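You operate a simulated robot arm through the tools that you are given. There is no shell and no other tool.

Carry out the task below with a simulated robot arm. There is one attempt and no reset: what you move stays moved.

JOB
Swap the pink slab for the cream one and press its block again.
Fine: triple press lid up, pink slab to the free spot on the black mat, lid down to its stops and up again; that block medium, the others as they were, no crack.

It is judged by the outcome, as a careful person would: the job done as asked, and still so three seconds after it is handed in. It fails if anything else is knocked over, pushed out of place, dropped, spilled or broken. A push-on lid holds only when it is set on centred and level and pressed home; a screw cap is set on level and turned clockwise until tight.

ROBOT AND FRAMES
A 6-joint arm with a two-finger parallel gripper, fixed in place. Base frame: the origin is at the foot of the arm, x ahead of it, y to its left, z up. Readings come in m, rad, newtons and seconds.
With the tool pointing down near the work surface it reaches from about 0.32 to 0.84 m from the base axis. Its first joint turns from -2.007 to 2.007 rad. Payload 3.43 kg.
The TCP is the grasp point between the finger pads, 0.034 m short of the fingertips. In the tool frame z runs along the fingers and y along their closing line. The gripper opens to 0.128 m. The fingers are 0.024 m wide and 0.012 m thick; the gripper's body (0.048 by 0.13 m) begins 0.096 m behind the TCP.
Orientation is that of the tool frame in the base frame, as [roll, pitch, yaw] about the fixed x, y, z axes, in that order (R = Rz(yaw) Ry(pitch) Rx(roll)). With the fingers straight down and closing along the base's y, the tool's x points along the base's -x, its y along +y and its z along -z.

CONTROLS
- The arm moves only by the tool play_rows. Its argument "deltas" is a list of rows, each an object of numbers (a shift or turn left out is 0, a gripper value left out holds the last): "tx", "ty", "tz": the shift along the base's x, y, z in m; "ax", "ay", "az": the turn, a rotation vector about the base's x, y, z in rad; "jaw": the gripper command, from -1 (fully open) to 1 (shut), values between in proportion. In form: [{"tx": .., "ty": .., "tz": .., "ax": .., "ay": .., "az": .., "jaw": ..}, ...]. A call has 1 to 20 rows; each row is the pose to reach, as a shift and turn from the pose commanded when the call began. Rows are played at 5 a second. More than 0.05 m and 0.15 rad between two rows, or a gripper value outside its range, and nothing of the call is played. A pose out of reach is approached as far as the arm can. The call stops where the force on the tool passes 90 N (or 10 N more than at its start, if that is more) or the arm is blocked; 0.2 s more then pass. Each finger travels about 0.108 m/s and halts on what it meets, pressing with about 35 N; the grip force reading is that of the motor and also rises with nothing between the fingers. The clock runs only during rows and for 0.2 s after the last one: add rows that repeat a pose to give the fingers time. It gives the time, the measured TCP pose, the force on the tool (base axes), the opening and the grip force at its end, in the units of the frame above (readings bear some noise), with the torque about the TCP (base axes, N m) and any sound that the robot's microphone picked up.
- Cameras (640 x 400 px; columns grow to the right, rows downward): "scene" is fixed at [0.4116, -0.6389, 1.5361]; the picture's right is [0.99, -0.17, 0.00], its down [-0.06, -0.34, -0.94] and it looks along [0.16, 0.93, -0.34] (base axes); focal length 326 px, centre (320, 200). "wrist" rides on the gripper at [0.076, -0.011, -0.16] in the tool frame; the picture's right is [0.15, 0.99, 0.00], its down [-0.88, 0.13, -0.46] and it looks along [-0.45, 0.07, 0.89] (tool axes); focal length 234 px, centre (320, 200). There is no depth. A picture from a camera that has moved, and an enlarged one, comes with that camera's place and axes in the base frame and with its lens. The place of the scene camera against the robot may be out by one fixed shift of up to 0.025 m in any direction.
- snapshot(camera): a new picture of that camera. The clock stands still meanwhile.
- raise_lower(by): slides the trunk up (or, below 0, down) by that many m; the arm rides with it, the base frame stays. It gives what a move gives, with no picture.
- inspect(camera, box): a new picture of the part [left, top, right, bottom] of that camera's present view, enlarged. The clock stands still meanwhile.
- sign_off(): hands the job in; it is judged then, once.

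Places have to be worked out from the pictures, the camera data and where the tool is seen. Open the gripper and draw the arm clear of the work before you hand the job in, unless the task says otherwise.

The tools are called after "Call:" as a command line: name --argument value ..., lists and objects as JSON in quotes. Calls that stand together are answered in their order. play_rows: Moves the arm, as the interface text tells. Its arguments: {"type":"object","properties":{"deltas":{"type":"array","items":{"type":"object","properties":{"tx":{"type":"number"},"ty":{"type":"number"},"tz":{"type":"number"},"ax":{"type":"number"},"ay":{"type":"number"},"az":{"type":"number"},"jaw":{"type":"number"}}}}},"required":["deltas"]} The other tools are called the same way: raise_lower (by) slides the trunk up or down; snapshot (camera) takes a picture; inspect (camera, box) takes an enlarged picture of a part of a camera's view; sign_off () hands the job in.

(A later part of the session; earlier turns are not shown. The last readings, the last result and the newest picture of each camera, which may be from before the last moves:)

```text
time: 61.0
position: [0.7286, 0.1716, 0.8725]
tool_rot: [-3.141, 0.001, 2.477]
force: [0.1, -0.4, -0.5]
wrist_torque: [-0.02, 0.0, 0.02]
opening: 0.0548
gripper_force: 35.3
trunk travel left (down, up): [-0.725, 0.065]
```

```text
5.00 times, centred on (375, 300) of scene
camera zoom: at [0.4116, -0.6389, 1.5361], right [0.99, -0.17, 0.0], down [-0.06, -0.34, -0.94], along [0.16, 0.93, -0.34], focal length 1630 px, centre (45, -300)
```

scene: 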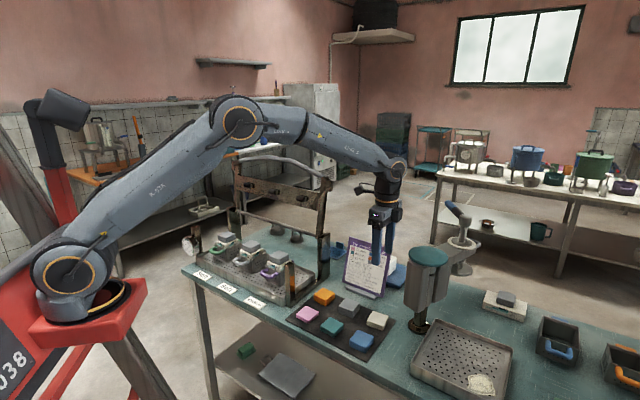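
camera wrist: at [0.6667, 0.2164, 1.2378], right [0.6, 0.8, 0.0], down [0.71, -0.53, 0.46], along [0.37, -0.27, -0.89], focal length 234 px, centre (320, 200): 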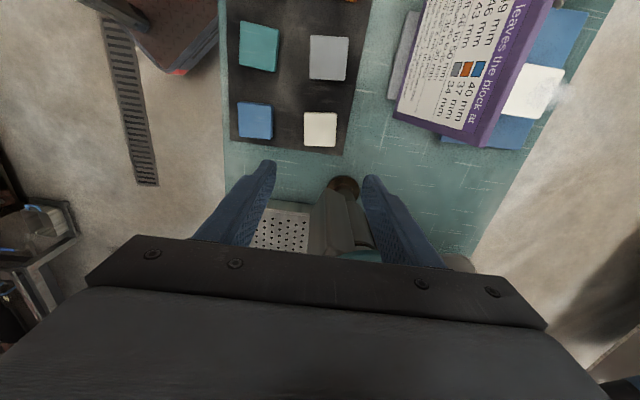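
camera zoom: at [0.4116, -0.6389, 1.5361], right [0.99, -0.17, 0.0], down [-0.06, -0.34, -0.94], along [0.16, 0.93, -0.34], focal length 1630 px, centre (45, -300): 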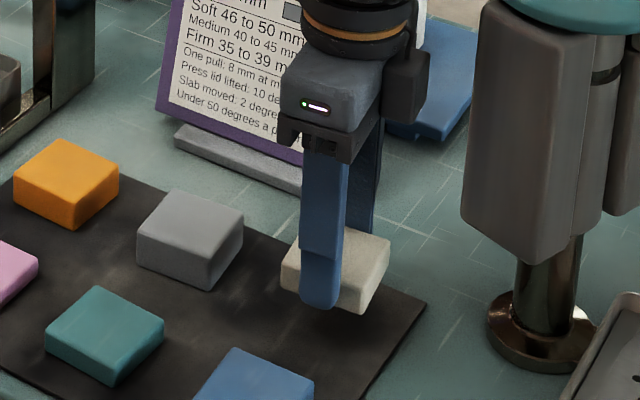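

Cream is held, centred in the grip. I rise, turn back into line with the press and carry it to a pose beside the purple block from which I can see the bare follower.

Call:
play_rows --deltas '[{"tz": 0.045}, {"tz": 0.09}, {"tz": 0.135}, {"tz": 0.18}, {"tz": 0.2275}, {"tx": -0.033, "ty": 0.0285, "tz": 0.2275, "az": -0.02}, {"tx": -0.066, "ty": 0.057, "tz": 0.2275, "az": -0.04}, {"tx": -0.099, "ty": 0.0855, "tz": 0.2275, "az": -0.06}, {"tx": -0.132, "ty": 0.114, "tz": 0.2275, "az": -0.08}, {"tx": -0.165, "ty": 0.1425, "tz": 0.2275, "az": -0.1}, {"tx": -0.198, "ty": 0.171, "tz": 0.2275, "az": -0.121}, {"tx": -0.23, "ty": 0.1996, "tz": 0.2275, "az": -0.121}, {"tx": -0.23, "ty": 0.1996, "tz": 0.2275, "az": -0.121}]'

Call:
snapshot --camera "wrist"

Call:
inspect --camera "wrist" --box '[250, 10, 410, 150]'

Call:
snapshot --camera "scene"

```text
time: 63.8
position: [0.5003, 0.3708, 1.0997]
tool_rot: [-3.14, 0.001, 2.355]
force: [-0.9, -0.5, -0.9]
wrist_torque: [-0.02, -0.01, -0.01]
opening: 0.0549
gripper_force: 35.5
trunk travel left (down, up): [-0.725, 0.065]
```

```text
taken
camera wrist: at [0.4376, 0.4169, 1.2604], right [0.6, 0.8, 0.0], down [0.71, -0.53, 0.46], along [0.37, -0.27, -0.89], focal length 234 px, centre (320, 200)
```

wrist: 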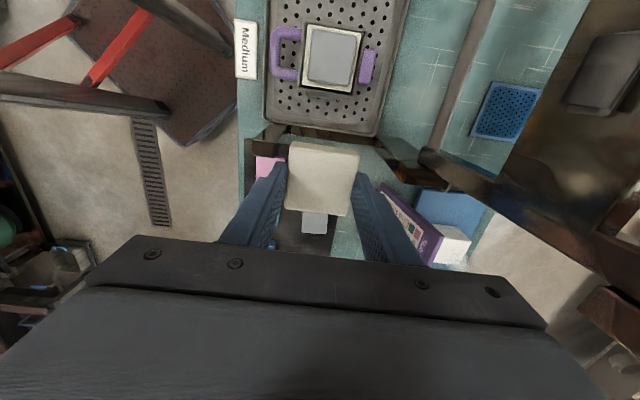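

```text
2.86 times, centred on (330, 80) of wrist
camera zoom: at [0.4376, 0.4169, 1.2604], right [0.6, 0.8, 0.0], down [0.71, -0.53, 0.46], along [0.37, -0.27, -0.89], focal length 669 px, centre (291, 543)
```

zoom: 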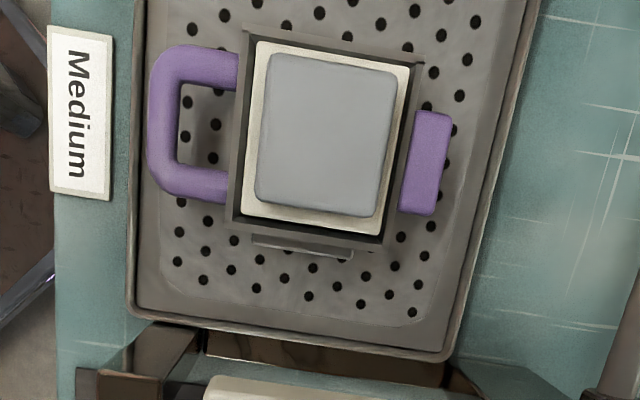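

```text
taken
```

scene: 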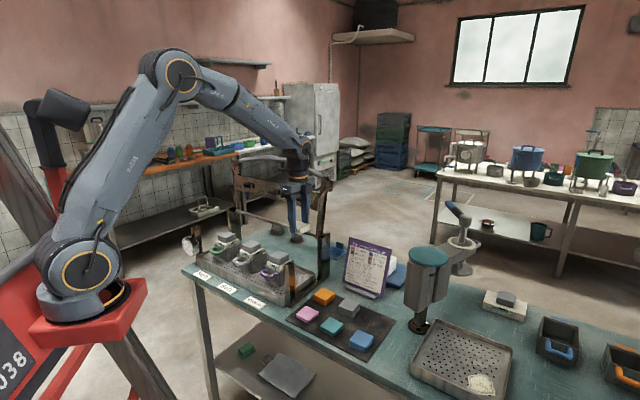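

The bare follower's centre is at (0.427, 0.442) with top z≈0.931, turned only ~0.03 rad. I move over it and lower the cream slab to a few millimetres above.

Call:
play_rows --deltas '[{"tx": -0.0245, "ty": 0.0237, "az": 0.01}, {"tx": -0.049, "ty": 0.0475, "az": 0.02}, {"tx": -0.0733, "ty": 0.0712, "az": 0.025}, {"tx": -0.0733, "ty": 0.0712, "tz": -0.03, "az": 0.025}, {"tx": -0.0733, "ty": 0.0712, "tz": -0.06, "az": 0.025}, {"tx": -0.0733, "ty": 0.0712, "tz": -0.09, "az": 0.025}, {"tx": -0.0733, "ty": 0.0712, "tz": -0.11, "az": 0.025}, {"tx": -0.0733, "ty": 0.0712, "tz": -0.122, "az": 0.025}, {"tx": -0.0733, "ty": 0.0712, "tz": -0.122, "az": 0.025}]'

Call:
inspect --camera "wrist" --box '[230, 90, 410, 250]'

Call:
inspect --camera "scene" --box '[255, 235, 305, 280]'

```text
time: 65.8
position: [0.4264, 0.4421, 0.978]
tool_rot: [-3.141, 0.0, 2.38]
force: [-0.2, 0.0, -0.7]
wrist_torque: [0.01, 0.02, 0.01]
opening: 0.0551
gripper_force: 34.7
trunk travel left (down, up): [-0.725, 0.065]
```

```text
2.50 times, centred on (320, 170) of wrist
camera zoom: at [0.3632, 0.4853, 1.1377], right [0.58, 0.82, 0.0], down [0.73, -0.51, 0.46], along [0.37, -0.26, -0.89], focal length 585 px, centre (320, 275)
```

zoom: 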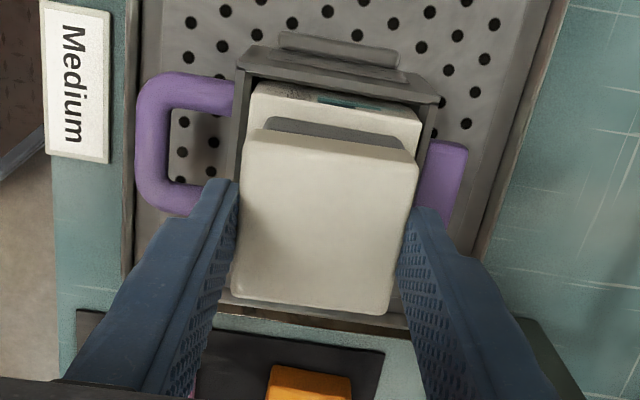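

```text
8.89 times, centred on (280, 258) of scene
camera zoom: at [0.4116, -0.6389, 1.5361], right [0.99, -0.17, 0.0], down [-0.06, -0.34, -0.94], along [0.16, 0.93, -0.34], focal length 2897 px, centre (676, -311)
```

zoom: 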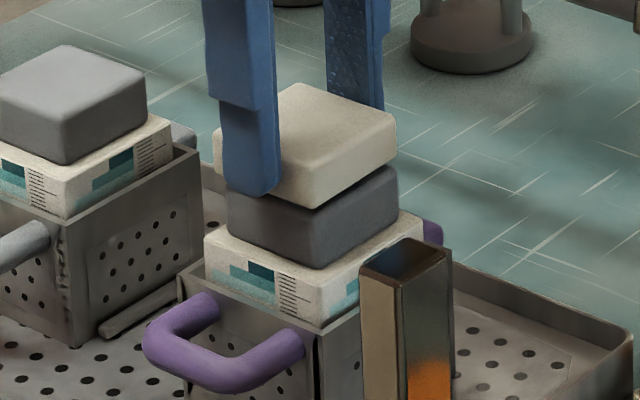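

Well aligned, roughly 6–8 mm above the follower. I lower in small steps until it just touches.

Call:
play_rows --deltas '[{"tz": -0.003}, {"tz": -0.006}, {"tz": -0.006}]'

Call:
play_rows --deltas '[{"tz": -0.0015}, {"tz": -0.0015}]'

Call:
inspect --camera "scene" --box '[255, 235, 305, 280]'

```text
time: 66.6
position: [0.4266, 0.4416, 0.9726]
tool_rot: [3.138, -0.001, 2.379]
force: [0.1, -0.1, 21.1]
wrist_torque: [-0.19, 0.14, -0.01]
opening: 0.0545
gripper_force: 34.9
trunk travel left (down, up): [-0.725, 0.065]
```

```text
time: 67.2
position: [0.4271, 0.4419, 0.9719]
tool_rot: [3.138, -0.001, 2.38]
force: [2.9, 1.8, 30.6]
wrist_torque: [0.08, -0.11, 0.0]
opening: 0.0549
gripper_force: 35.0
trunk travel left (down, up): [-0.725, 0.065]
```

```text
8.89 times, centred on (280, 258) of scene
camera zoom: at [0.4116, -0.6389, 1.5361], right [0.99, -0.17, 0.0], down [-0.06, -0.34, -0.94], along [0.16, 0.93, -0.34], focal length 2897 px, centre (676, -311)
```

zoom: 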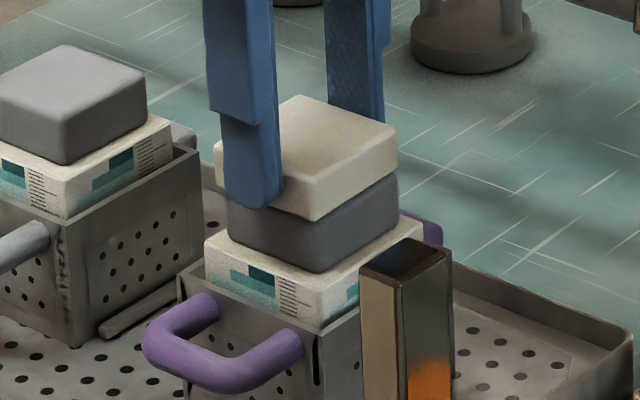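

Contact made (30 N, more than needed). I back off 2 mm and release gently.

Call:
play_rows --deltas '[{"tz": 0.0015}, {"tz": 0.002}, {"tz": 0.002}]'

Call:
play_rows --deltas '[{"jaw": 0.12}, {"jaw": 0.06}, {"jaw": 0.0}, {"jaw": -0.1}, {"jaw": -0.2}, {"jaw": -0.2}]'

Call:
inspect --camera "scene" --box '[255, 235, 305, 280]'

Call:
inspect --camera "wrist" --box '[230, 90, 410, 250]'

```text
time: 68.0
position: [0.4247, 0.44, 0.9708]
tool_rot: [-3.139, -0.002, 2.382]
force: [1.2, 1.0, 2.3]
wrist_torque: [0.06, -0.08, 0.02]
opening: 0.0547
gripper_force: 35.3
trunk travel left (down, up): [-0.725, 0.065]
```

```text
time: 69.4
position: [0.4254, 0.4423, 0.9717]
tool_rot: [3.141, -0.001, 2.381]
force: [0.4, -0.5, -0.3]
wrist_torque: [0.0, -0.05, 0.07]
opening: 0.0767
gripper_force: 0.1
trunk travel left (down, up): [-0.725, 0.065]
```

```text
8.89 times, centred on (280, 258) of scene
camera zoom: at [0.4116, -0.6389, 1.5361], right [0.99, -0.17, 0.0], down [-0.06, -0.34, -0.94], along [0.16, 0.93, -0.34], focal length 2897 px, centre (676, -311)
```

zoom: 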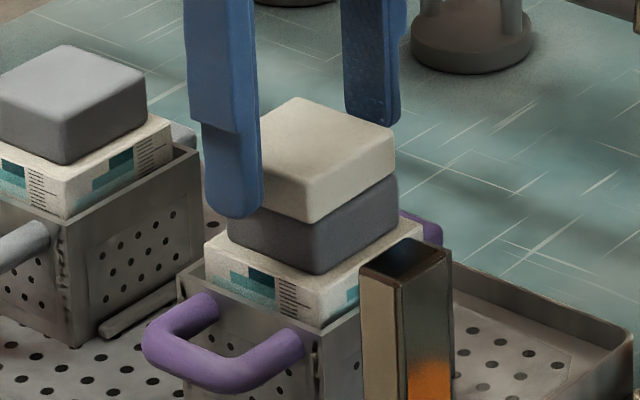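

```text
2.50 times, centred on (320, 170) of wrist
camera zoom: at [0.3631, 0.4855, 1.1323], right [0.58, 0.82, 0.0], down [0.73, -0.51, 0.46], along [0.37, -0.26, -0.89], focal length 585 px, centre (320, 275)
```

zoom: 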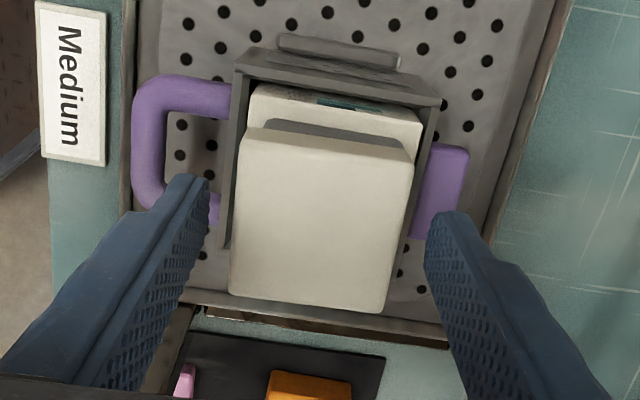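

The cream slab sits squarely on the follower. I rise straight up and verify its centring from above, along with the lid's state.

Call:
play_rows --deltas '[{"tz": 0.03}, {"tz": 0.07, "az": -0.01}, {"tz": 0.11, "az": -0.025}, {"tz": 0.15, "az": -0.025}, {"tz": 0.19, "az": -0.025}, {"tz": 0.19, "az": -0.025}]'

Call:
inspect --camera "wrist" --box '[260, 60, 400, 190]'

Call:
inspect --camera "scene" --box '[180, 130, 360, 310]'

Call:
inspect --camera "scene" --box '[180, 225, 230, 265]'

```text
time: 70.8
position: [0.4259, 0.4413, 1.1625]
tool_rot: [-3.142, 0.0, 2.355]
force: [-0.6, -0.1, -0.6]
wrist_torque: [0.02, 0.0, -0.01]
opening: 0.077
gripper_force: 0.1
trunk travel left (down, up): [-0.725, 0.065]
```

```text
3.08 times, centred on (330, 125) of wrist
camera zoom: at [0.3633, 0.4864, 1.3225], right [0.6, 0.8, 0.0], down [0.71, -0.53, 0.46], along [0.37, -0.27, -0.89], focal length 720 px, centre (289, 431)
```

zoom: 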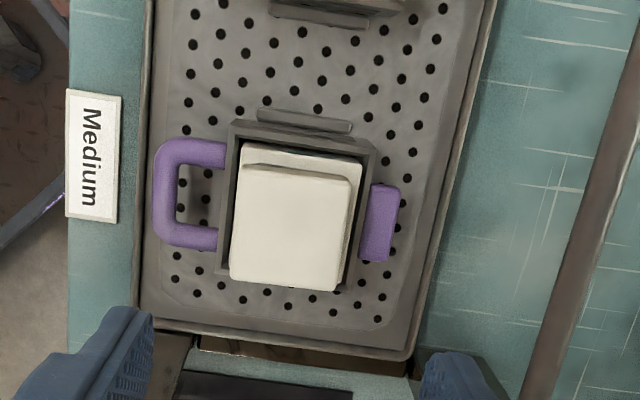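

```text
2.22 times, centred on (270, 220) of scene
camera zoom: at [0.4116, -0.6389, 1.5361], right [0.99, -0.17, 0.0], down [-0.06, -0.34, -0.94], along [0.16, 0.93, -0.34], focal length 724 px, centre (431, 156)
```

zoom: 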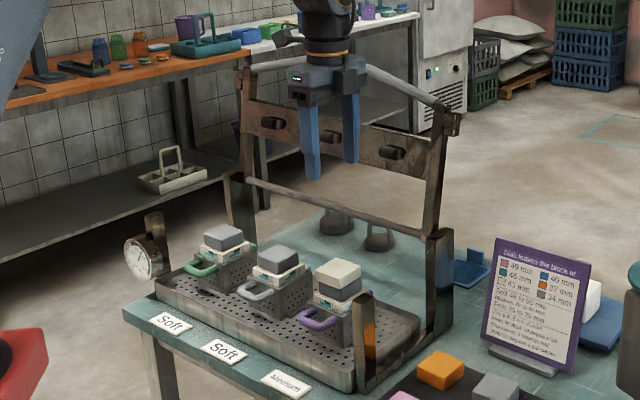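

```text
10.00 times, centred on (205, 245) of scene
camera zoom: at [0.4116, -0.6389, 1.5361], right [0.99, -0.17, 0.0], down [-0.06, -0.34, -0.94], along [0.16, 0.93, -0.34], focal length 3259 px, centre (1470, -250)
```

zoom: 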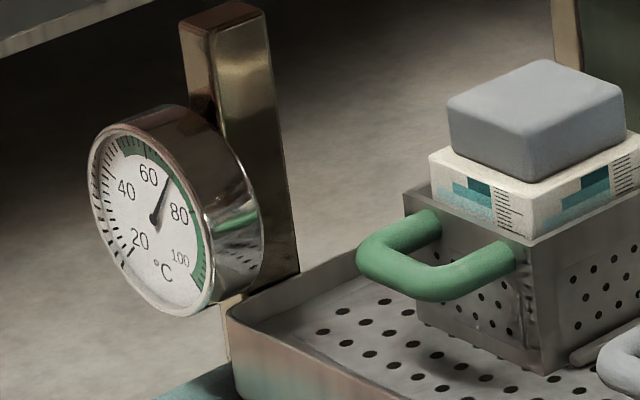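

The gauge now reads about 68 °C, well above 50. The cream slab is centred on its follower. I now move high over the press toward the middle of the lid's bar.

Call:
play_rows --deltas '[{"tz": 0.045}, {"tz": 0.09}, {"tz": 0.135}, {"tz": 0.18}, {"tx": -0.0176, "ty": 0.0341, "tz": 0.19}, {"tx": -0.0352, "ty": 0.0682, "tz": 0.195}, {"tx": -0.0528, "ty": 0.1023, "tz": 0.2}, {"tx": -0.0703, "ty": 0.1364, "tz": 0.2}, {"tx": -0.0703, "ty": 0.1364, "tz": 0.2}]'

Call:
snapshot --camera "wrist"

Call:
snapshot --camera "scene"

```text
time: 72.8
position: [0.3552, 0.5791, 1.3608]
tool_rot: [-3.141, -0.001, 2.354]
force: [0.6, 0.0, -0.3]
wrist_torque: [-0.02, 0.02, 0.05]
opening: 0.0768
gripper_force: 0.0
trunk travel left (down, up): [-0.725, 0.065]
```

```text
taken
camera wrist: at [0.2933, 0.6247, 1.5223], right [0.6, 0.8, 0.0], down [0.71, -0.53, 0.46], along [0.37, -0.27, -0.89], focal length 234 px, centre (320, 200)
```

wrist: 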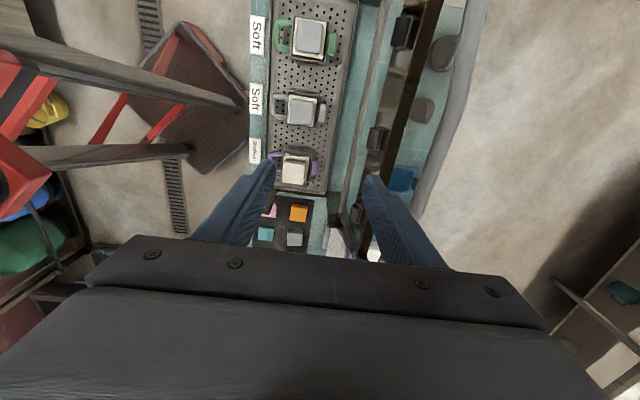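

```text
taken
```

scene: 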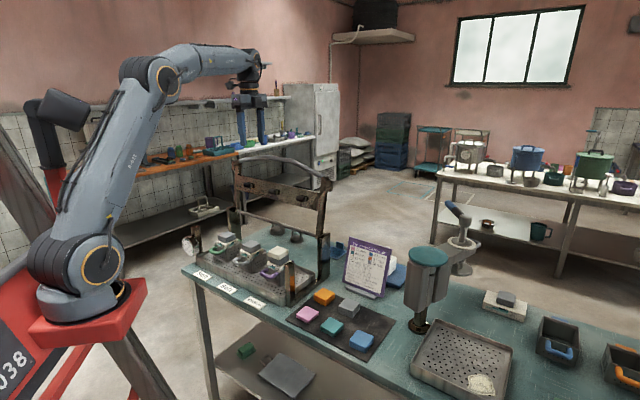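

I enlarge to locate the bar exactly.

Call:
inspect --camera "wrist" --box '[360, 60, 520, 220]'

```text
2.50 times, centred on (440, 140) of wrist
camera zoom: at [0.2933, 0.6247, 1.5223], right [0.6, 0.8, 0.0], down [0.71, -0.53, 0.46], along [0.37, -0.27, -0.89], focal length 585 px, centre (20, 350)
```

zoom: 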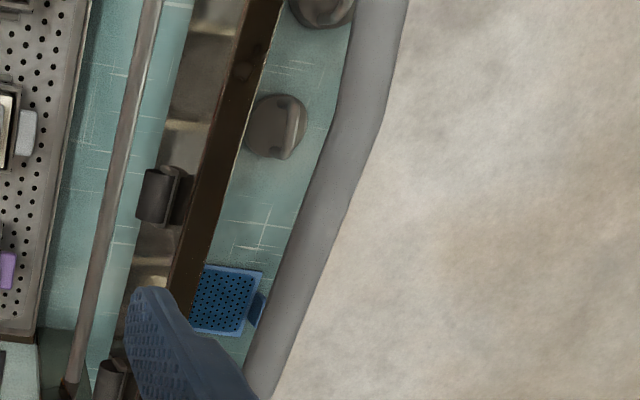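

The bar's middle is at e2≈0.7995, z≈1.249. I tilt the fingers outward by 0.4 rad so the arm stays well within reach, and move to a standoff 0.10 m up the tool axis from the bar.

Call:
play_rows --deltas '[{"ax": 0.0707, "ay": -0.0707}, {"tx": 0.015, "ty": 0.015, "ax": 0.1414, "ay": -0.1414}, {"tx": 0.035, "ty": 0.035, "tz": -0.005, "ax": 0.2121, "ay": -0.2121}, {"tx": 0.055, "ty": 0.055, "tz": -0.01, "ax": 0.2828, "ay": -0.2828}, {"tx": 0.0707, "ty": 0.0707, "tz": -0.02, "ax": 0.2828, "ay": -0.2828}, {"tx": 0.0707, "ty": 0.0707, "tz": -0.02, "ax": 0.2828, "ay": -0.2828}]'

Call:
snapshot --camera "wrist"

Call:
inspect --camera "scene" --box '[180, 60, 360, 240]'

```text
time: 74.2
position: [0.4267, 0.6474, 1.3418]
tool_rot: [2.742, 0.0, 2.354]
force: [0.1, 0.6, 1.0]
wrist_torque: [0.02, 0.0, -0.01]
opening: 0.0768
gripper_force: 0.0
trunk travel left (down, up): [-0.725, 0.065]
```

```text
taken
camera wrist: at [0.3212, 0.6505, 1.4849], right [0.54, 0.75, 0.39], down [0.58, -0.66, 0.47], along [0.61, -0.03, -0.79], focal length 234 px, centre (320, 200)
```

wrist: 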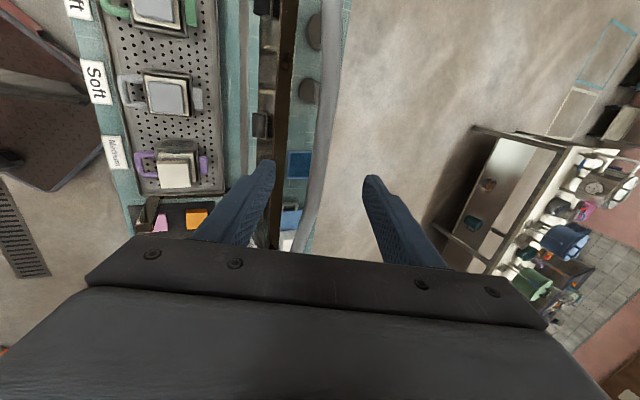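

```text
2.22 times, centred on (270, 150) of scene
camera zoom: at [0.4116, -0.6389, 1.5361], right [0.99, -0.17, 0.0], down [-0.06, -0.34, -0.94], along [0.16, 0.93, -0.34], focal length 724 px, centre (431, 311)
```

zoom: 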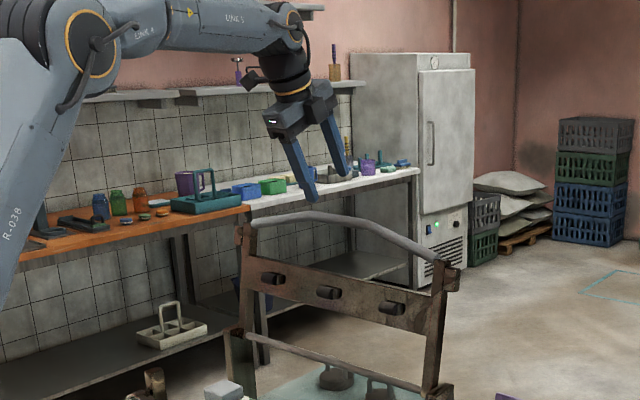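

The bar lies between the fingers in view. I enlarge to check its offset from the tool axis.

Call:
inspect --camera "wrist" --box '[250, 90, 400, 230]'

```text
2.86 times, centred on (325, 160) of wrist
camera zoom: at [0.3212, 0.6505, 1.4849], right [0.54, 0.75, 0.39], down [0.58, -0.66, 0.47], along [0.61, -0.03, -0.79], focal length 669 px, centre (306, 314)
```

zoom: 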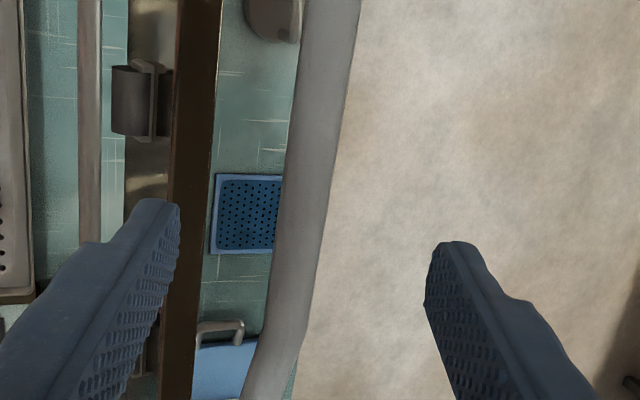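

Centred. I advance 0.10 m along the tool axis so the bar comes to the grasp point, then close slowly.

Call:
play_rows --deltas '[{"tx": 0.0069, "ty": 0.0069, "tz": -0.023}, {"tx": 0.0138, "ty": 0.0138, "tz": -0.046}, {"tx": 0.0206, "ty": 0.0206, "tz": -0.0691}, {"tx": 0.0275, "ty": 0.0275, "tz": -0.0921}, {"tx": 0.0275, "ty": 0.0275, "tz": -0.0921}]'

Call:
inspect --camera "wrist" --box '[250, 110, 400, 250]'

Call:
inspect --camera "scene" --box '[180, 90, 360, 250]'

```text
time: 75.4
position: [0.4527, 0.6763, 1.2495]
tool_rot: [2.742, 0.0, 2.352]
force: [-0.2, 0.3, -0.1]
wrist_torque: [0.02, -0.02, -0.02]
opening: 0.0766
gripper_force: 0.0
trunk travel left (down, up): [-0.725, 0.065]
```

```text
2.86 times, centred on (325, 180) of wrist
camera zoom: at [0.3489, 0.6781, 1.393], right [0.54, 0.75, 0.39], down [0.58, -0.66, 0.47], along [0.61, -0.03, -0.79], focal length 669 px, centre (306, 257)
```

zoom: 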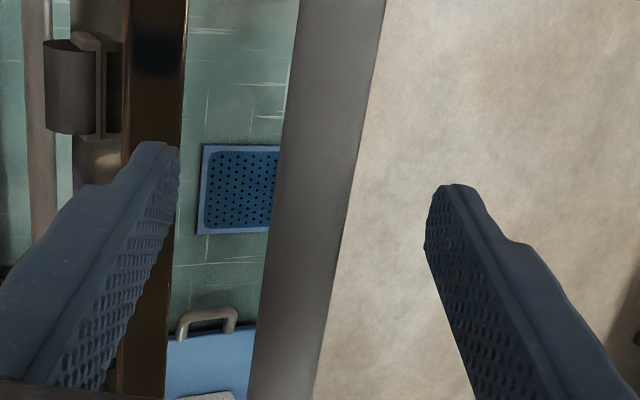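

```text
2.50 times, centred on (270, 170) of scene
camera zoom: at [0.4116, -0.6389, 1.5361], right [0.99, -0.17, 0.0], down [-0.06, -0.34, -0.94], along [0.16, 0.93, -0.34], focal length 815 px, centre (445, 275)
```

zoom: 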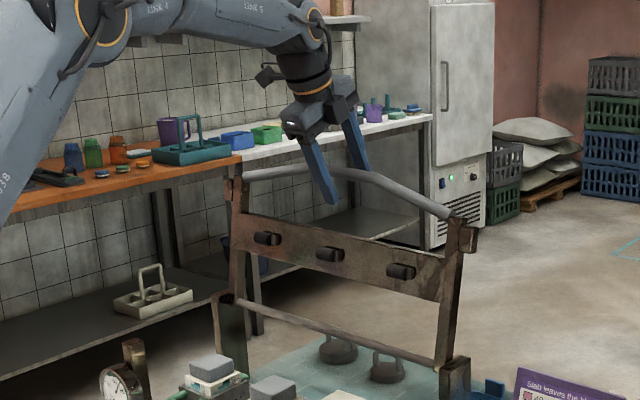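

The bar is at the grasp point (its apparent width matches 20 mm at that depth). I close.

Call:
play_rows --deltas '[{"jaw": 0.2}, {"jaw": 0.5}, {"jaw": 0.65}, {"jaw": 0.75}, {"jaw": 1.0}, {"jaw": 1.0}]'

```text
time: 76.8
position: [0.4542, 0.6769, 1.251]
tool_rot: [2.74, -0.001, 2.354]
force: [-0.2, -0.1, 0.0]
wrist_torque: [-0.01, 0.03, -0.09]
opening: 0.0198
gripper_force: 44.5
trunk travel left (down, up): [-0.725, 0.065]
```

Gripped with no strain. I swing the lid forward along the fitted arc, first to 75°, checking the forces.

Call:
play_rows --deltas '[{"tx": -0.0062, "ty": -0.0062, "tz": 0.0005}, {"tx": -0.0143, "ty": -0.0143, "tz": 0.0022}, {"tx": -0.0223, "ty": -0.0223, "tz": 0.0035}, {"tx": -0.0305, "ty": -0.0305, "tz": 0.0042}, {"tx": -0.0387, "ty": -0.0387, "tz": 0.0045}, {"tx": -0.047, "ty": -0.047, "tz": 0.0042}, {"tx": -0.0552, "ty": -0.0552, "tz": 0.0035}, {"tx": -0.0633, "ty": -0.0633, "tz": 0.0022}, {"tx": -0.0713, "ty": -0.0713, "tz": 0.0005}, {"tx": -0.0793, "ty": -0.0793, "tz": -0.0018}, {"tx": -0.0873, "ty": -0.0873, "tz": -0.0046}, {"tx": -0.0873, "ty": -0.0873, "tz": -0.0046}]'

```text
time: 79.4
position: [0.366, 0.5885, 1.2445]
tool_rot: [2.745, 0.001, 2.352]
force: [1.5, -6.1, -2.5]
wrist_torque: [-0.37, -0.15, -0.06]
opening: 0.0198
gripper_force: 44.4
trunk travel left (down, up): [-0.725, 0.065]
```

Only a few newtons. I continue down to 35°.

Call:
play_rows --deltas '[{"tx": -0.0078, "ty": -0.0078, "tz": -0.0033}, {"tx": -0.0156, "ty": -0.0156, "tz": -0.0069}, {"tx": -0.0233, "ty": -0.0233, "tz": -0.0111}, {"tx": -0.0308, "ty": -0.0308, "tz": -0.0158}, {"tx": -0.0381, "ty": -0.0381, "tz": -0.0209}, {"tx": -0.0453, "ty": -0.0453, "tz": -0.0265}, {"tx": -0.0523, "ty": -0.0523, "tz": -0.0325}, {"tx": -0.0591, "ty": -0.0591, "tz": -0.0389}, {"tx": -0.0657, "ty": -0.0657, "tz": -0.0458}, {"tx": -0.0721, "ty": -0.0721, "tz": -0.053}, {"tx": -0.0782, "ty": -0.0782, "tz": -0.0607}, {"tx": -0.0841, "ty": -0.0841, "tz": -0.0687}, {"tx": -0.0898, "ty": -0.0898, "tz": -0.0771}, {"tx": -0.0952, "ty": -0.0952, "tz": -0.0857}, {"tx": -0.1003, "ty": -0.1003, "tz": -0.0948}, {"tx": -0.1052, "ty": -0.1052, "tz": -0.1041}, {"tx": -0.1052, "ty": -0.1052, "tz": -0.1041}]'

Call:
inspect --camera "scene" --box '[180, 150, 350, 310]'

```text
time: 83.0
position: [0.2608, 0.4824, 1.1412]
tool_rot: [2.743, -0.002, 2.354]
force: [-2.7, -0.7, -8.3]
wrist_torque: [0.12, 0.27, 0.42]
opening: 0.0198
gripper_force: 44.9
trunk travel left (down, up): [-0.725, 0.065]
```

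```text
2.50 times, centred on (265, 230) of scene
camera zoom: at [0.4116, -0.6389, 1.5361], right [0.99, -0.17, 0.0], down [-0.06, -0.34, -0.94], along [0.16, 0.93, -0.34], focal length 815 px, centre (458, 125)
```

zoom: 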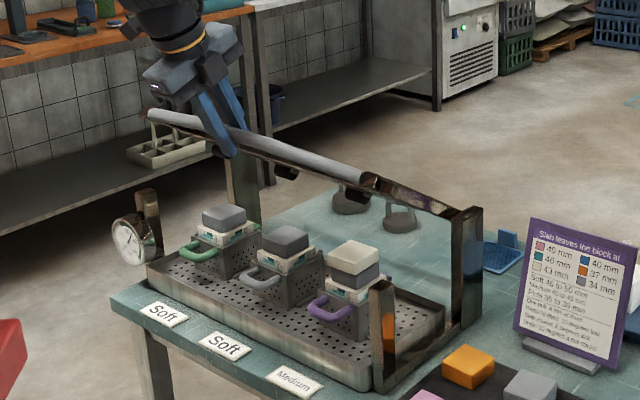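

Smooth: only the lid's own weight. I continue down to about 6°, just before the feet meet the slab.

Call:
play_rows --deltas '[{"tx": -0.0045, "ty": -0.0045, "tz": -0.0096}, {"tx": -0.0088, "ty": -0.0088, "tz": -0.0195}, {"tx": -0.0127, "ty": -0.0127, "tz": -0.0297}, {"tx": -0.0163, "ty": -0.0163, "tz": -0.0401}, {"tx": -0.0196, "ty": -0.0196, "tz": -0.0507}, {"tx": -0.0226, "ty": -0.0226, "tz": -0.0615}, {"tx": -0.0252, "ty": -0.0252, "tz": -0.0725}, {"tx": -0.0275, "ty": -0.0275, "tz": -0.0836}, {"tx": -0.0294, "ty": -0.0294, "tz": -0.0949}, {"tx": -0.0311, "ty": -0.0311, "tz": -0.1062}, {"tx": -0.0325, "ty": -0.0325, "tz": -0.1199}, {"tx": -0.0325, "ty": -0.0325, "tz": -0.1199}]'

Call:
inspect --camera "scene" --box '[180, 200, 340, 310]'

```text
time: 85.6
position: [0.2275, 0.4505, 1.0213]
tool_rot: [2.74, 0.0, 2.356]
force: [-4.9, 0.2, -9.4]
wrist_torque: [-0.24, 0.2, 0.4]
opening: 0.0197
gripper_force: 45.3
trunk travel left (down, up): [-0.725, 0.065]
```

```text
3.64 times, centred on (260, 255) of scene
camera zoom: at [0.4116, -0.6389, 1.5361], right [0.99, -0.17, 0.0], down [-0.06, -0.34, -0.94], along [0.16, 0.93, -0.34], focal length 1185 px, centre (538, 0)
```

zoom: 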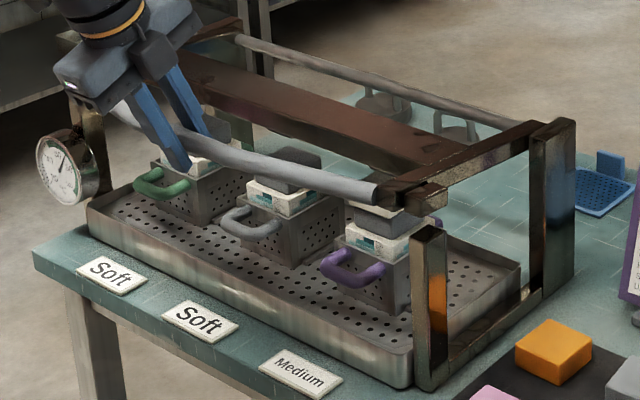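

At 7°, still free. I press on down in small stages, reading the resistance.

Call:
play_rows --deltas '[{"tx": -0.0005, "ty": -0.0005, "tz": -0.006}, {"tx": -0.0009, "ty": -0.0009, "tz": -0.012}, {"tx": -0.0011, "ty": -0.0011, "tz": -0.018}, {"tx": -0.0011, "ty": -0.0011, "tz": -0.018}]'

Call:
play_rows --deltas '[{"tx": -0.0002, "ty": -0.0002, "tz": -0.004}, {"tx": -0.0003, "ty": -0.0003, "tz": -0.008}, {"tx": -0.0003, "ty": -0.0003, "tz": -0.008}]'

```text
time: 86.6
position: [0.2275, 0.45, 1.0029]
tool_rot: [2.743, -0.001, 2.354]
force: [-10.8, -2.0, -9.0]
wrist_torque: [-0.3, 0.08, 0.39]
opening: 0.0197
gripper_force: 44.9
trunk travel left (down, up): [-0.725, 0.065]
```

```text
time: 87.4
position: [0.2275, 0.4494, 0.9961]
tool_rot: [2.75, 0.001, 2.357]
force: [-15.4, -7.0, -8.7]
wrist_torque: [-0.17, -0.02, 0.18]
opening: 0.0197
gripper_force: 45.1
trunk travel left (down, up): [-0.725, 0.065]
```

No resistance yet. I go on down a few millimetres at a time, easing 1 mm forward.

Call:
play_rows --deltas '[{"tx": -0.0008, "ty": -0.0008, "tz": -0.003}, {"tx": -0.0008, "ty": -0.0008, "tz": -0.005}, {"tx": -0.0008, "ty": -0.0008, "tz": -0.005}]'

Call:
inspect --camera "scene" --box '[250, 230, 330, 300]'

```text
time: 88.2
position: [0.2277, 0.4505, 0.9937]
tool_rot: [2.751, -0.001, 2.356]
force: [-16.7, -7.1, -7.8]
wrist_torque: [-0.23, -0.09, 0.22]
opening: 0.0199
gripper_force: 45.2
out of reach, approached as far as the arm can: row 1, 2, 3
trunk travel left (down, up): [-0.725, 0.065]
```

```text
5.71 times, centred on (290, 265) of scene
camera zoom: at [0.4116, -0.6389, 1.5361], right [0.99, -0.17, 0.0], down [-0.06, -0.34, -0.94], along [0.16, 0.93, -0.34], focal length 1862 px, centre (491, -171)
```

zoom: 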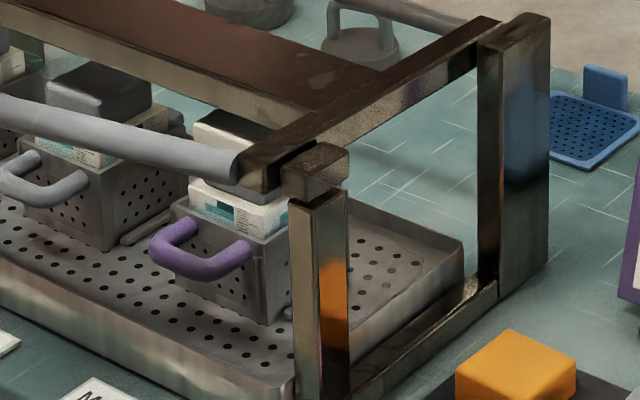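

The tilted pose is at a joint limit down here. I rotate the gripper back to vertical about the bar, which was reachable before, while holding position.

Call:
play_rows --deltas '[{"tx": 0.0005, "ty": 0.0005, "ax": -0.06, "ay": 0.06}, {"tx": 0.0005, "ty": 0.0005, "ax": -0.12, "ay": 0.12}, {"tx": 0.0005, "ty": 0.0005, "ax": -0.18, "ay": 0.18}, {"tx": 0.0005, "ty": 0.0005, "ax": -0.24, "ay": 0.24}, {"tx": 0.0005, "ty": 0.0005, "ax": -0.276, "ay": 0.276}, {"tx": 0.0005, "ty": 0.0005, "ax": -0.276, "ay": 0.276}]'

Call:
inspect --camera "scene" --box '[180, 200, 340, 310]'

```text
time: 89.6
position: [0.23, 0.4515, 0.9947]
tool_rot: [3.13, 0.0, 2.355]
force: [-10.9, -0.1, -9.2]
wrist_torque: [0.34, 0.37, 0.56]
opening: 0.0196
gripper_force: 44.9
trunk travel left (down, up): [-0.725, 0.065]
```

```text
3.64 times, centred on (260, 255) of scene
camera zoom: at [0.4116, -0.6389, 1.5361], right [0.99, -0.17, 0.0], down [-0.06, -0.34, -0.94], along [0.16, 0.93, -0.34], focal length 1185 px, centre (538, 0)
```

zoom: 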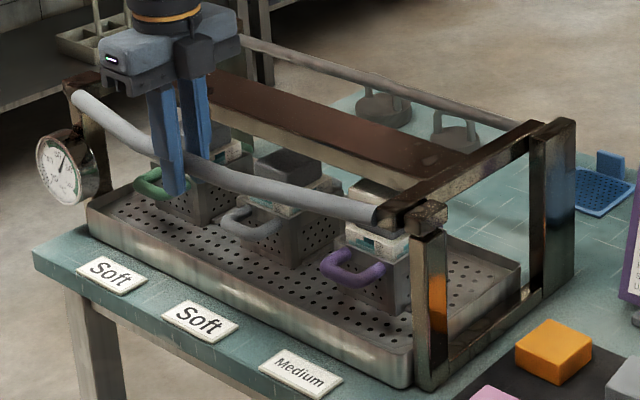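

Vertical again, still unloaded. Now I press down in small steps.

Call:
play_rows --deltas '[{"tz": -0.002}, {"tz": -0.004}, {"tz": -0.004}]'

Call:
play_rows --deltas '[{"tz": -0.002}, {"tz": -0.003}, {"tz": -0.003}]'

```text
time: 90.4
position: [0.2294, 0.451, 0.9911]
tool_rot: [3.132, 0.0, 2.354]
force: [-6.6, 1.0, -2.2]
wrist_torque: [0.48, -0.02, 0.47]
opening: 0.0195
gripper_force: 44.7
trunk travel left (down, up): [-0.725, 0.065]
```

```text
time: 91.2
position: [0.2277, 0.451, 0.989]
tool_rot: [3.133, 0.001, 2.356]
force: [-1.6, 1.0, 11.8]
wrist_torque: [-0.54, -0.48, 0.51]
opening: 0.0194
gripper_force: 45.0
trunk travel left (down, up): [-0.725, 0.065]
```

Resistance has begun (contact with the cream slab). I keep pressing slowly toward the stops.

Call:
play_rows --deltas '[{"tz": -0.001}, {"tz": -0.002}, {"tz": -0.003}, {"tz": -0.003}]'

Call:
play_rows --deltas '[{"tz": -0.001}, {"tz": -0.002}, {"tz": -0.003}, {"tz": -0.003}]'

Call:
inspect --camera "scene" --box '[255, 235, 325, 295]'

```text
time: 92.2
position: [0.2289, 0.4502, 0.9858]
tool_rot: [3.129, -0.001, 2.356]
force: [-2.7, 1.1, 38.2]
wrist_torque: [0.0, 0.05, 0.52]
opening: 0.02
gripper_force: 44.8
trunk travel left (down, up): [-0.725, 0.065]
```

```text
time: 93.2
position: [0.2291, 0.4513, 0.9832]
tool_rot: [3.13, -0.003, 2.354]
force: [4.2, 4.7, 39.0]
wrist_torque: [0.0, 0.0, 0.5]
opening: 0.0199
gripper_force: 45.0
trunk travel left (down, up): [-0.725, 0.065]
```

```text
6.67 times, centred on (290, 265) of scene
camera zoom: at [0.4116, -0.6389, 1.5361], right [0.99, -0.17, 0.0], down [-0.06, -0.34, -0.94], along [0.16, 0.93, -0.34], focal length 2173 px, centre (520, -233)
```

zoom: 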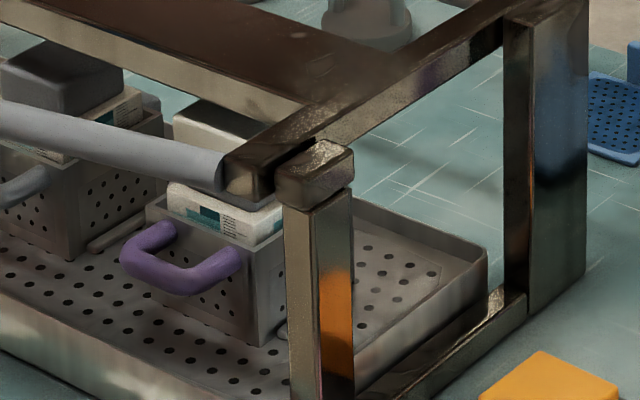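

I take the same close-up as at the very start to compare the lid's height on the stops.

Call:
inspect --camera "scene" --box '[270, 225, 340, 310]'

Call:
inspect --camera "scene" --box '[278, 250, 302, 275]'

```text
4.71 times, centred on (305, 268) of scene
camera zoom: at [0.4116, -0.6389, 1.5361], right [0.99, -0.17, 0.0], down [-0.06, -0.34, -0.94], along [0.16, 0.93, -0.34], focal length 1534 px, centre (391, -118)
```

zoom: 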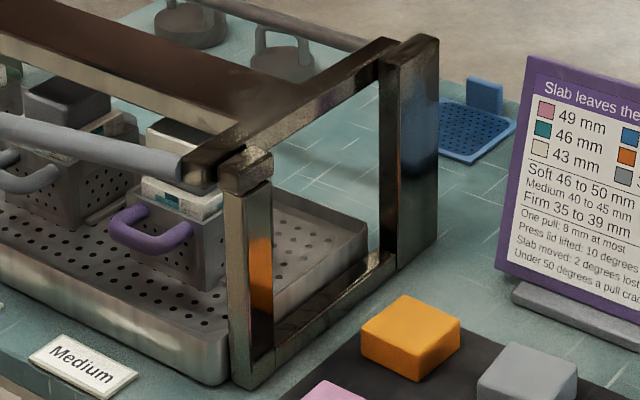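

```text
16.00 times, centred on (290, 262) of scene
camera zoom: at [0.4116, -0.6389, 1.5361], right [0.99, -0.17, 0.0], down [-0.06, -0.34, -0.94], along [0.16, 0.93, -0.34], focal length 5214 px, centre (800, -800)
```

zoom: 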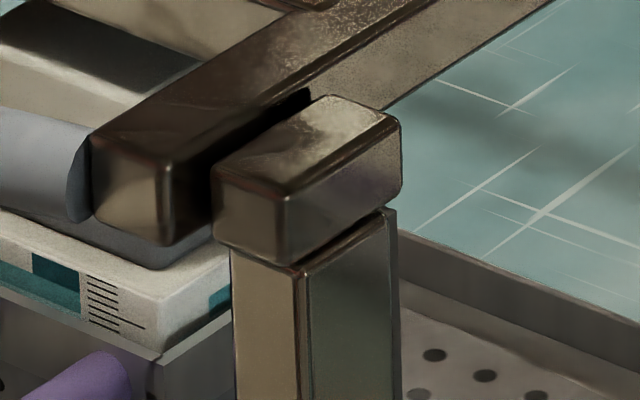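

The tabs look seated on the posts as at the start. I push a little more to see whether it is truly solid.

Call:
play_rows --deltas '[{"tz": -0.0015}, {"tz": -0.003}, {"tz": -0.003}]'

Call:
inspect --camera "scene" --box '[278, 250, 302, 275]'

Call:
inspect --camera "scene" --box '[185, 210, 245, 260]'

```text
time: 94.0
position: [0.2276, 0.4512, 0.9792]
tool_rot: [3.129, -0.002, 2.355]
force: [5.3, 5.0, 43.8]
wrist_torque: [0.0, -0.01, 0.79]
opening: 0.0197
gripper_force: 45.4
trunk travel left (down, up): [-0.725, 0.065]
```

```text
16.00 times, centred on (290, 262) of scene
camera zoom: at [0.4116, -0.6389, 1.5361], right [0.99, -0.17, 0.0], down [-0.06, -0.34, -0.94], along [0.16, 0.93, -0.34], focal length 5214 px, centre (800, -800)
```

zoom: 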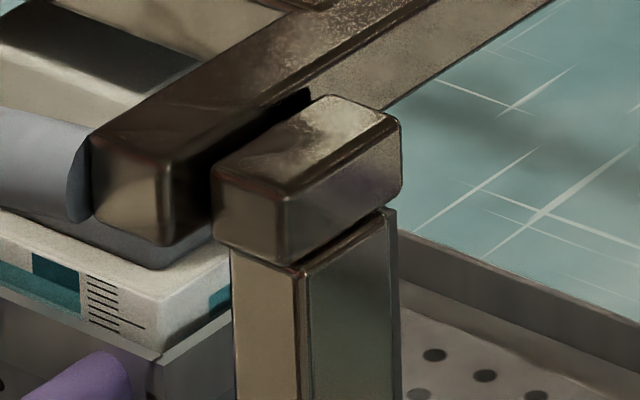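

```text
8.00 times, centred on (215, 235) of scene
camera zoom: at [0.4116, -0.6389, 1.5361], right [0.99, -0.17, 0.0], down [-0.06, -0.34, -0.94], along [0.16, 0.93, -0.34], focal length 2607 px, centre (1160, -80)
```

zoom: 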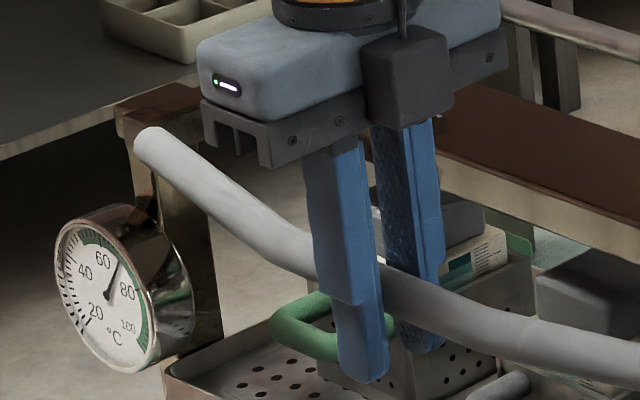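

The lid doesn't move any more while the fingers slip down the bar, so it appears to be on the stops. To be certain, I release, close the fingers above the bar and press firmly on top of it.

Call:
play_rows --deltas '[{"tz": 0.002, "jaw": 0.7}, {"tz": 0.002, "jaw": 0.4}, {"tz": 0.002, "jaw": 0.2}, {"tz": 0.03, "jaw": 0.2}, {"tz": 0.06, "jaw": 0.2}, {"tz": 0.075, "jaw": 0.2}, {"tz": 0.075, "jaw": 1.0}, {"tz": 0.075, "jaw": 1.0}, {"tz": 0.075, "jaw": 1.0}]'

Call:
inspect --camera "wrist" --box '[250, 90, 400, 250]'

Call:
inspect --camera "scene" --box '[278, 250, 302, 275]'

```text
time: 96.0
position: [0.2289, 0.4486, 1.0551]
tool_rot: [3.131, 0.001, 2.354]
force: [0.2, 0.0, 0.4]
wrist_torque: [0.01, -0.01, 0.02]
opening: 0.0001
gripper_force: 33.1
trunk travel left (down, up): [-0.725, 0.065]
```

```text
2.50 times, centred on (325, 170) of wrist
camera zoom: at [0.1653, 0.4942, 1.2138], right [0.6, 0.8, 0.01], down [0.71, -0.53, 0.46], along [0.37, -0.27, -0.89], focal length 585 px, centre (308, 275)
```

zoom: 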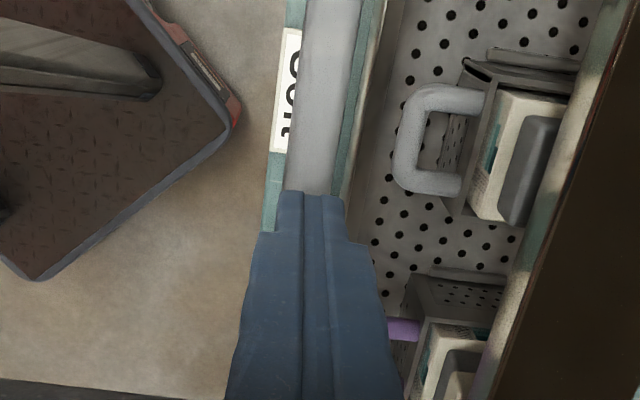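

```text
16.00 times, centred on (290, 262) of scene
camera zoom: at [0.4116, -0.6389, 1.5361], right [0.99, -0.17, 0.0], down [-0.06, -0.34, -0.94], along [0.16, 0.93, -0.34], focal length 5214 px, centre (800, -800)
```

zoom: 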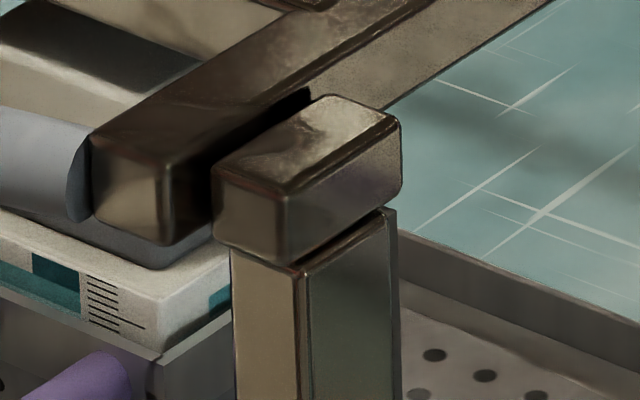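

The lid stays seated. I centre over the bar and press down on it with the closed fingertips.

Call:
play_rows --deltas '[{"tx": 0.002, "ty": 0.002, "tz": -0.01}, {"tx": 0.002, "ty": 0.002, "tz": -0.02}, {"tx": 0.002, "ty": 0.002, "tz": -0.025}, {"tx": 0.002, "ty": 0.002, "tz": -0.025}]'

Call:
play_rows --deltas '[{"tz": -0.0015}, {"tz": -0.003}, {"tz": -0.003}]'

```text
time: 97.0
position: [0.2298, 0.4524, 1.0284]
tool_rot: [3.134, 0.0, 2.355]
force: [-0.1, -2.4, 3.6]
wrist_torque: [-0.04, 0.02, 0.0]
opening: 0.0
gripper_force: 32.9
trunk travel left (down, up): [-0.725, 0.065]
```

```text
time: 97.8
position: [0.2311, 0.4517, 1.0288]
tool_rot: [3.127, -0.002, 2.353]
force: [-4.1, -11.0, 52.5]
wrist_torque: [-0.51, 0.18, -0.03]
opening: 0.0
gripper_force: 33.8
trunk travel left (down, up): [-0.725, 0.065]
```

Solid: 52 N and no movement. One more millimetre of push for certainty, then I release the pressure.

Call:
play_rows --deltas '[{"tz": -0.001}, {"tz": -0.002}, {"tz": -0.002}]'

Call:
inspect --camera "scene" --box '[278, 250, 302, 275]'

Call:
inspect --camera "scene" --box '[255, 245, 295, 285]'

```text
time: 98.5
position: [0.2287, 0.451, 1.0282]
tool_rot: [3.126, -0.003, 2.355]
force: [-10.5, -18.1, 42.4]
wrist_torque: [-0.81, 0.3, -0.09]
opening: 0.0
gripper_force: 32.8
trunk travel left (down, up): [-0.725, 0.065]
stopped in row 3: the force on the tool passed its limit at 91 N (the readings are from after the stop); the commanded pose is now the measured one
```

```text
16.00 times, centred on (290, 262) of scene
camera zoom: at [0.4116, -0.6389, 1.5361], right [0.99, -0.17, 0.0], down [-0.06, -0.34, -0.94], along [0.16, 0.93, -0.34], focal length 5214 px, centre (800, -800)
```

zoom: 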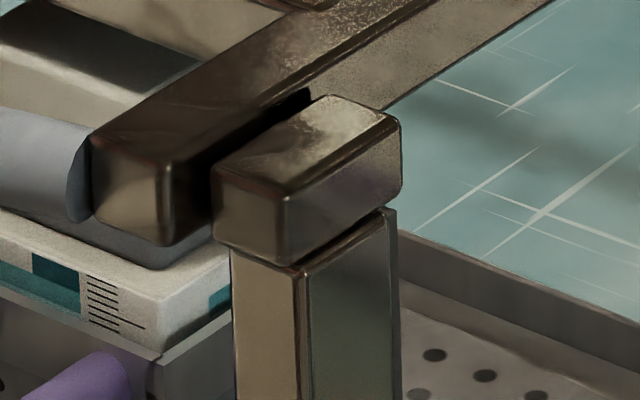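

```text
10.00 times, centred on (275, 265) of scene
camera zoom: at [0.4116, -0.6389, 1.5361], right [0.99, -0.17, 0.0], down [-0.06, -0.34, -0.94], along [0.16, 0.93, -0.34], focal length 3259 px, centre (770, -450)
```

zoom: 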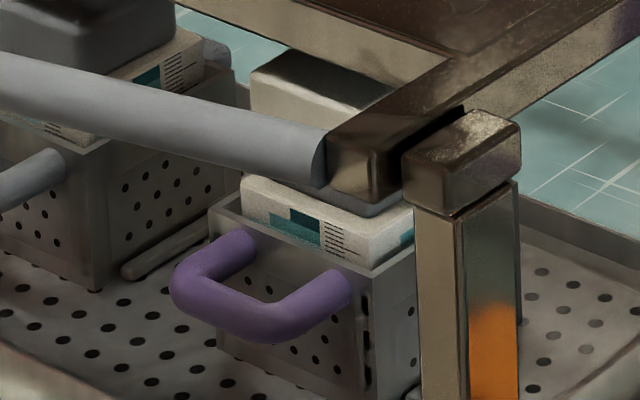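

At over 90 N the lid did not move: it is on its stops. Now I lift off, reopen the jaws and take the bar again to raise the lid.

Call:
play_rows --deltas '[{"tz": 0.01, "ax": -0.011, "ay": 0.011}, {"tz": 0.03, "ax": -0.011, "ay": 0.011}, {"tz": 0.06, "ax": -0.011, "ay": 0.011}, {"tz": 0.06, "ax": -0.011, "ay": 0.011, "jaw": 0.0}, {"tz": 0.06, "ax": -0.011, "ay": 0.011, "jaw": 0.0}, {"tz": 0.06, "ax": -0.011, "ay": 0.011, "jaw": 0.0}]'

Call:
inspect --camera "wrist" --box '[250, 90, 400, 250]'

```text
time: 99.9
position: [0.2309, 0.4547, 1.0867]
tool_rot: [3.142, -0.001, 2.353]
force: [-0.2, -0.1, 0.4]
wrist_torque: [0.0, 0.03, -0.01]
opening: 0.0642
gripper_force: 0.0
trunk travel left (down, up): [-0.725, 0.065]
```

```text
2.50 times, centred on (325, 170) of wrist
camera zoom: at [0.1693, 0.4995, 1.2468], right [0.6, 0.8, 0.0], down [0.71, -0.53, 0.45], along [0.36, -0.27, -0.89], focal length 585 px, centre (308, 275)
```

zoom: 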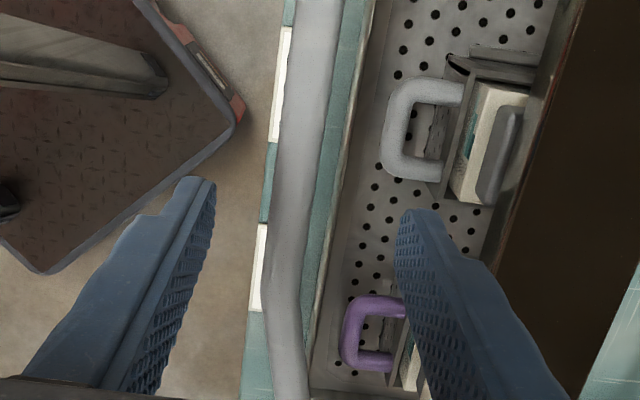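

The bar is about 3 mm toward the front of the axis. I correct, descend and grip it.

Call:
play_rows --deltas '[{"tx": -0.002, "ty": -0.002, "tz": -0.03}, {"tx": -0.002, "ty": -0.002, "tz": -0.06}, {"tx": -0.002, "ty": -0.002, "tz": -0.09}, {"tx": -0.002, "ty": -0.002, "tz": -0.103}, {"tx": -0.002, "ty": -0.002, "tz": -0.103}, {"tx": -0.002, "ty": -0.002, "tz": -0.103, "jaw": 0.4}, {"tx": -0.002, "ty": -0.002, "tz": -0.103, "jaw": 0.6}, {"tx": -0.002, "ty": -0.002, "tz": -0.103, "jaw": 1.0}, {"tx": -0.002, "ty": -0.002, "tz": -0.103, "jaw": 1.0}]'

```text
time: 101.9
position: [0.227, 0.4506, 0.9832]
tool_rot: [-3.141, -0.002, 2.356]
force: [-10.3, -12.0, -0.8]
wrist_torque: [-0.33, -0.23, 0.51]
opening: 0.0198
gripper_force: 45.1
trunk travel left (down, up): [-0.725, 0.065]
```

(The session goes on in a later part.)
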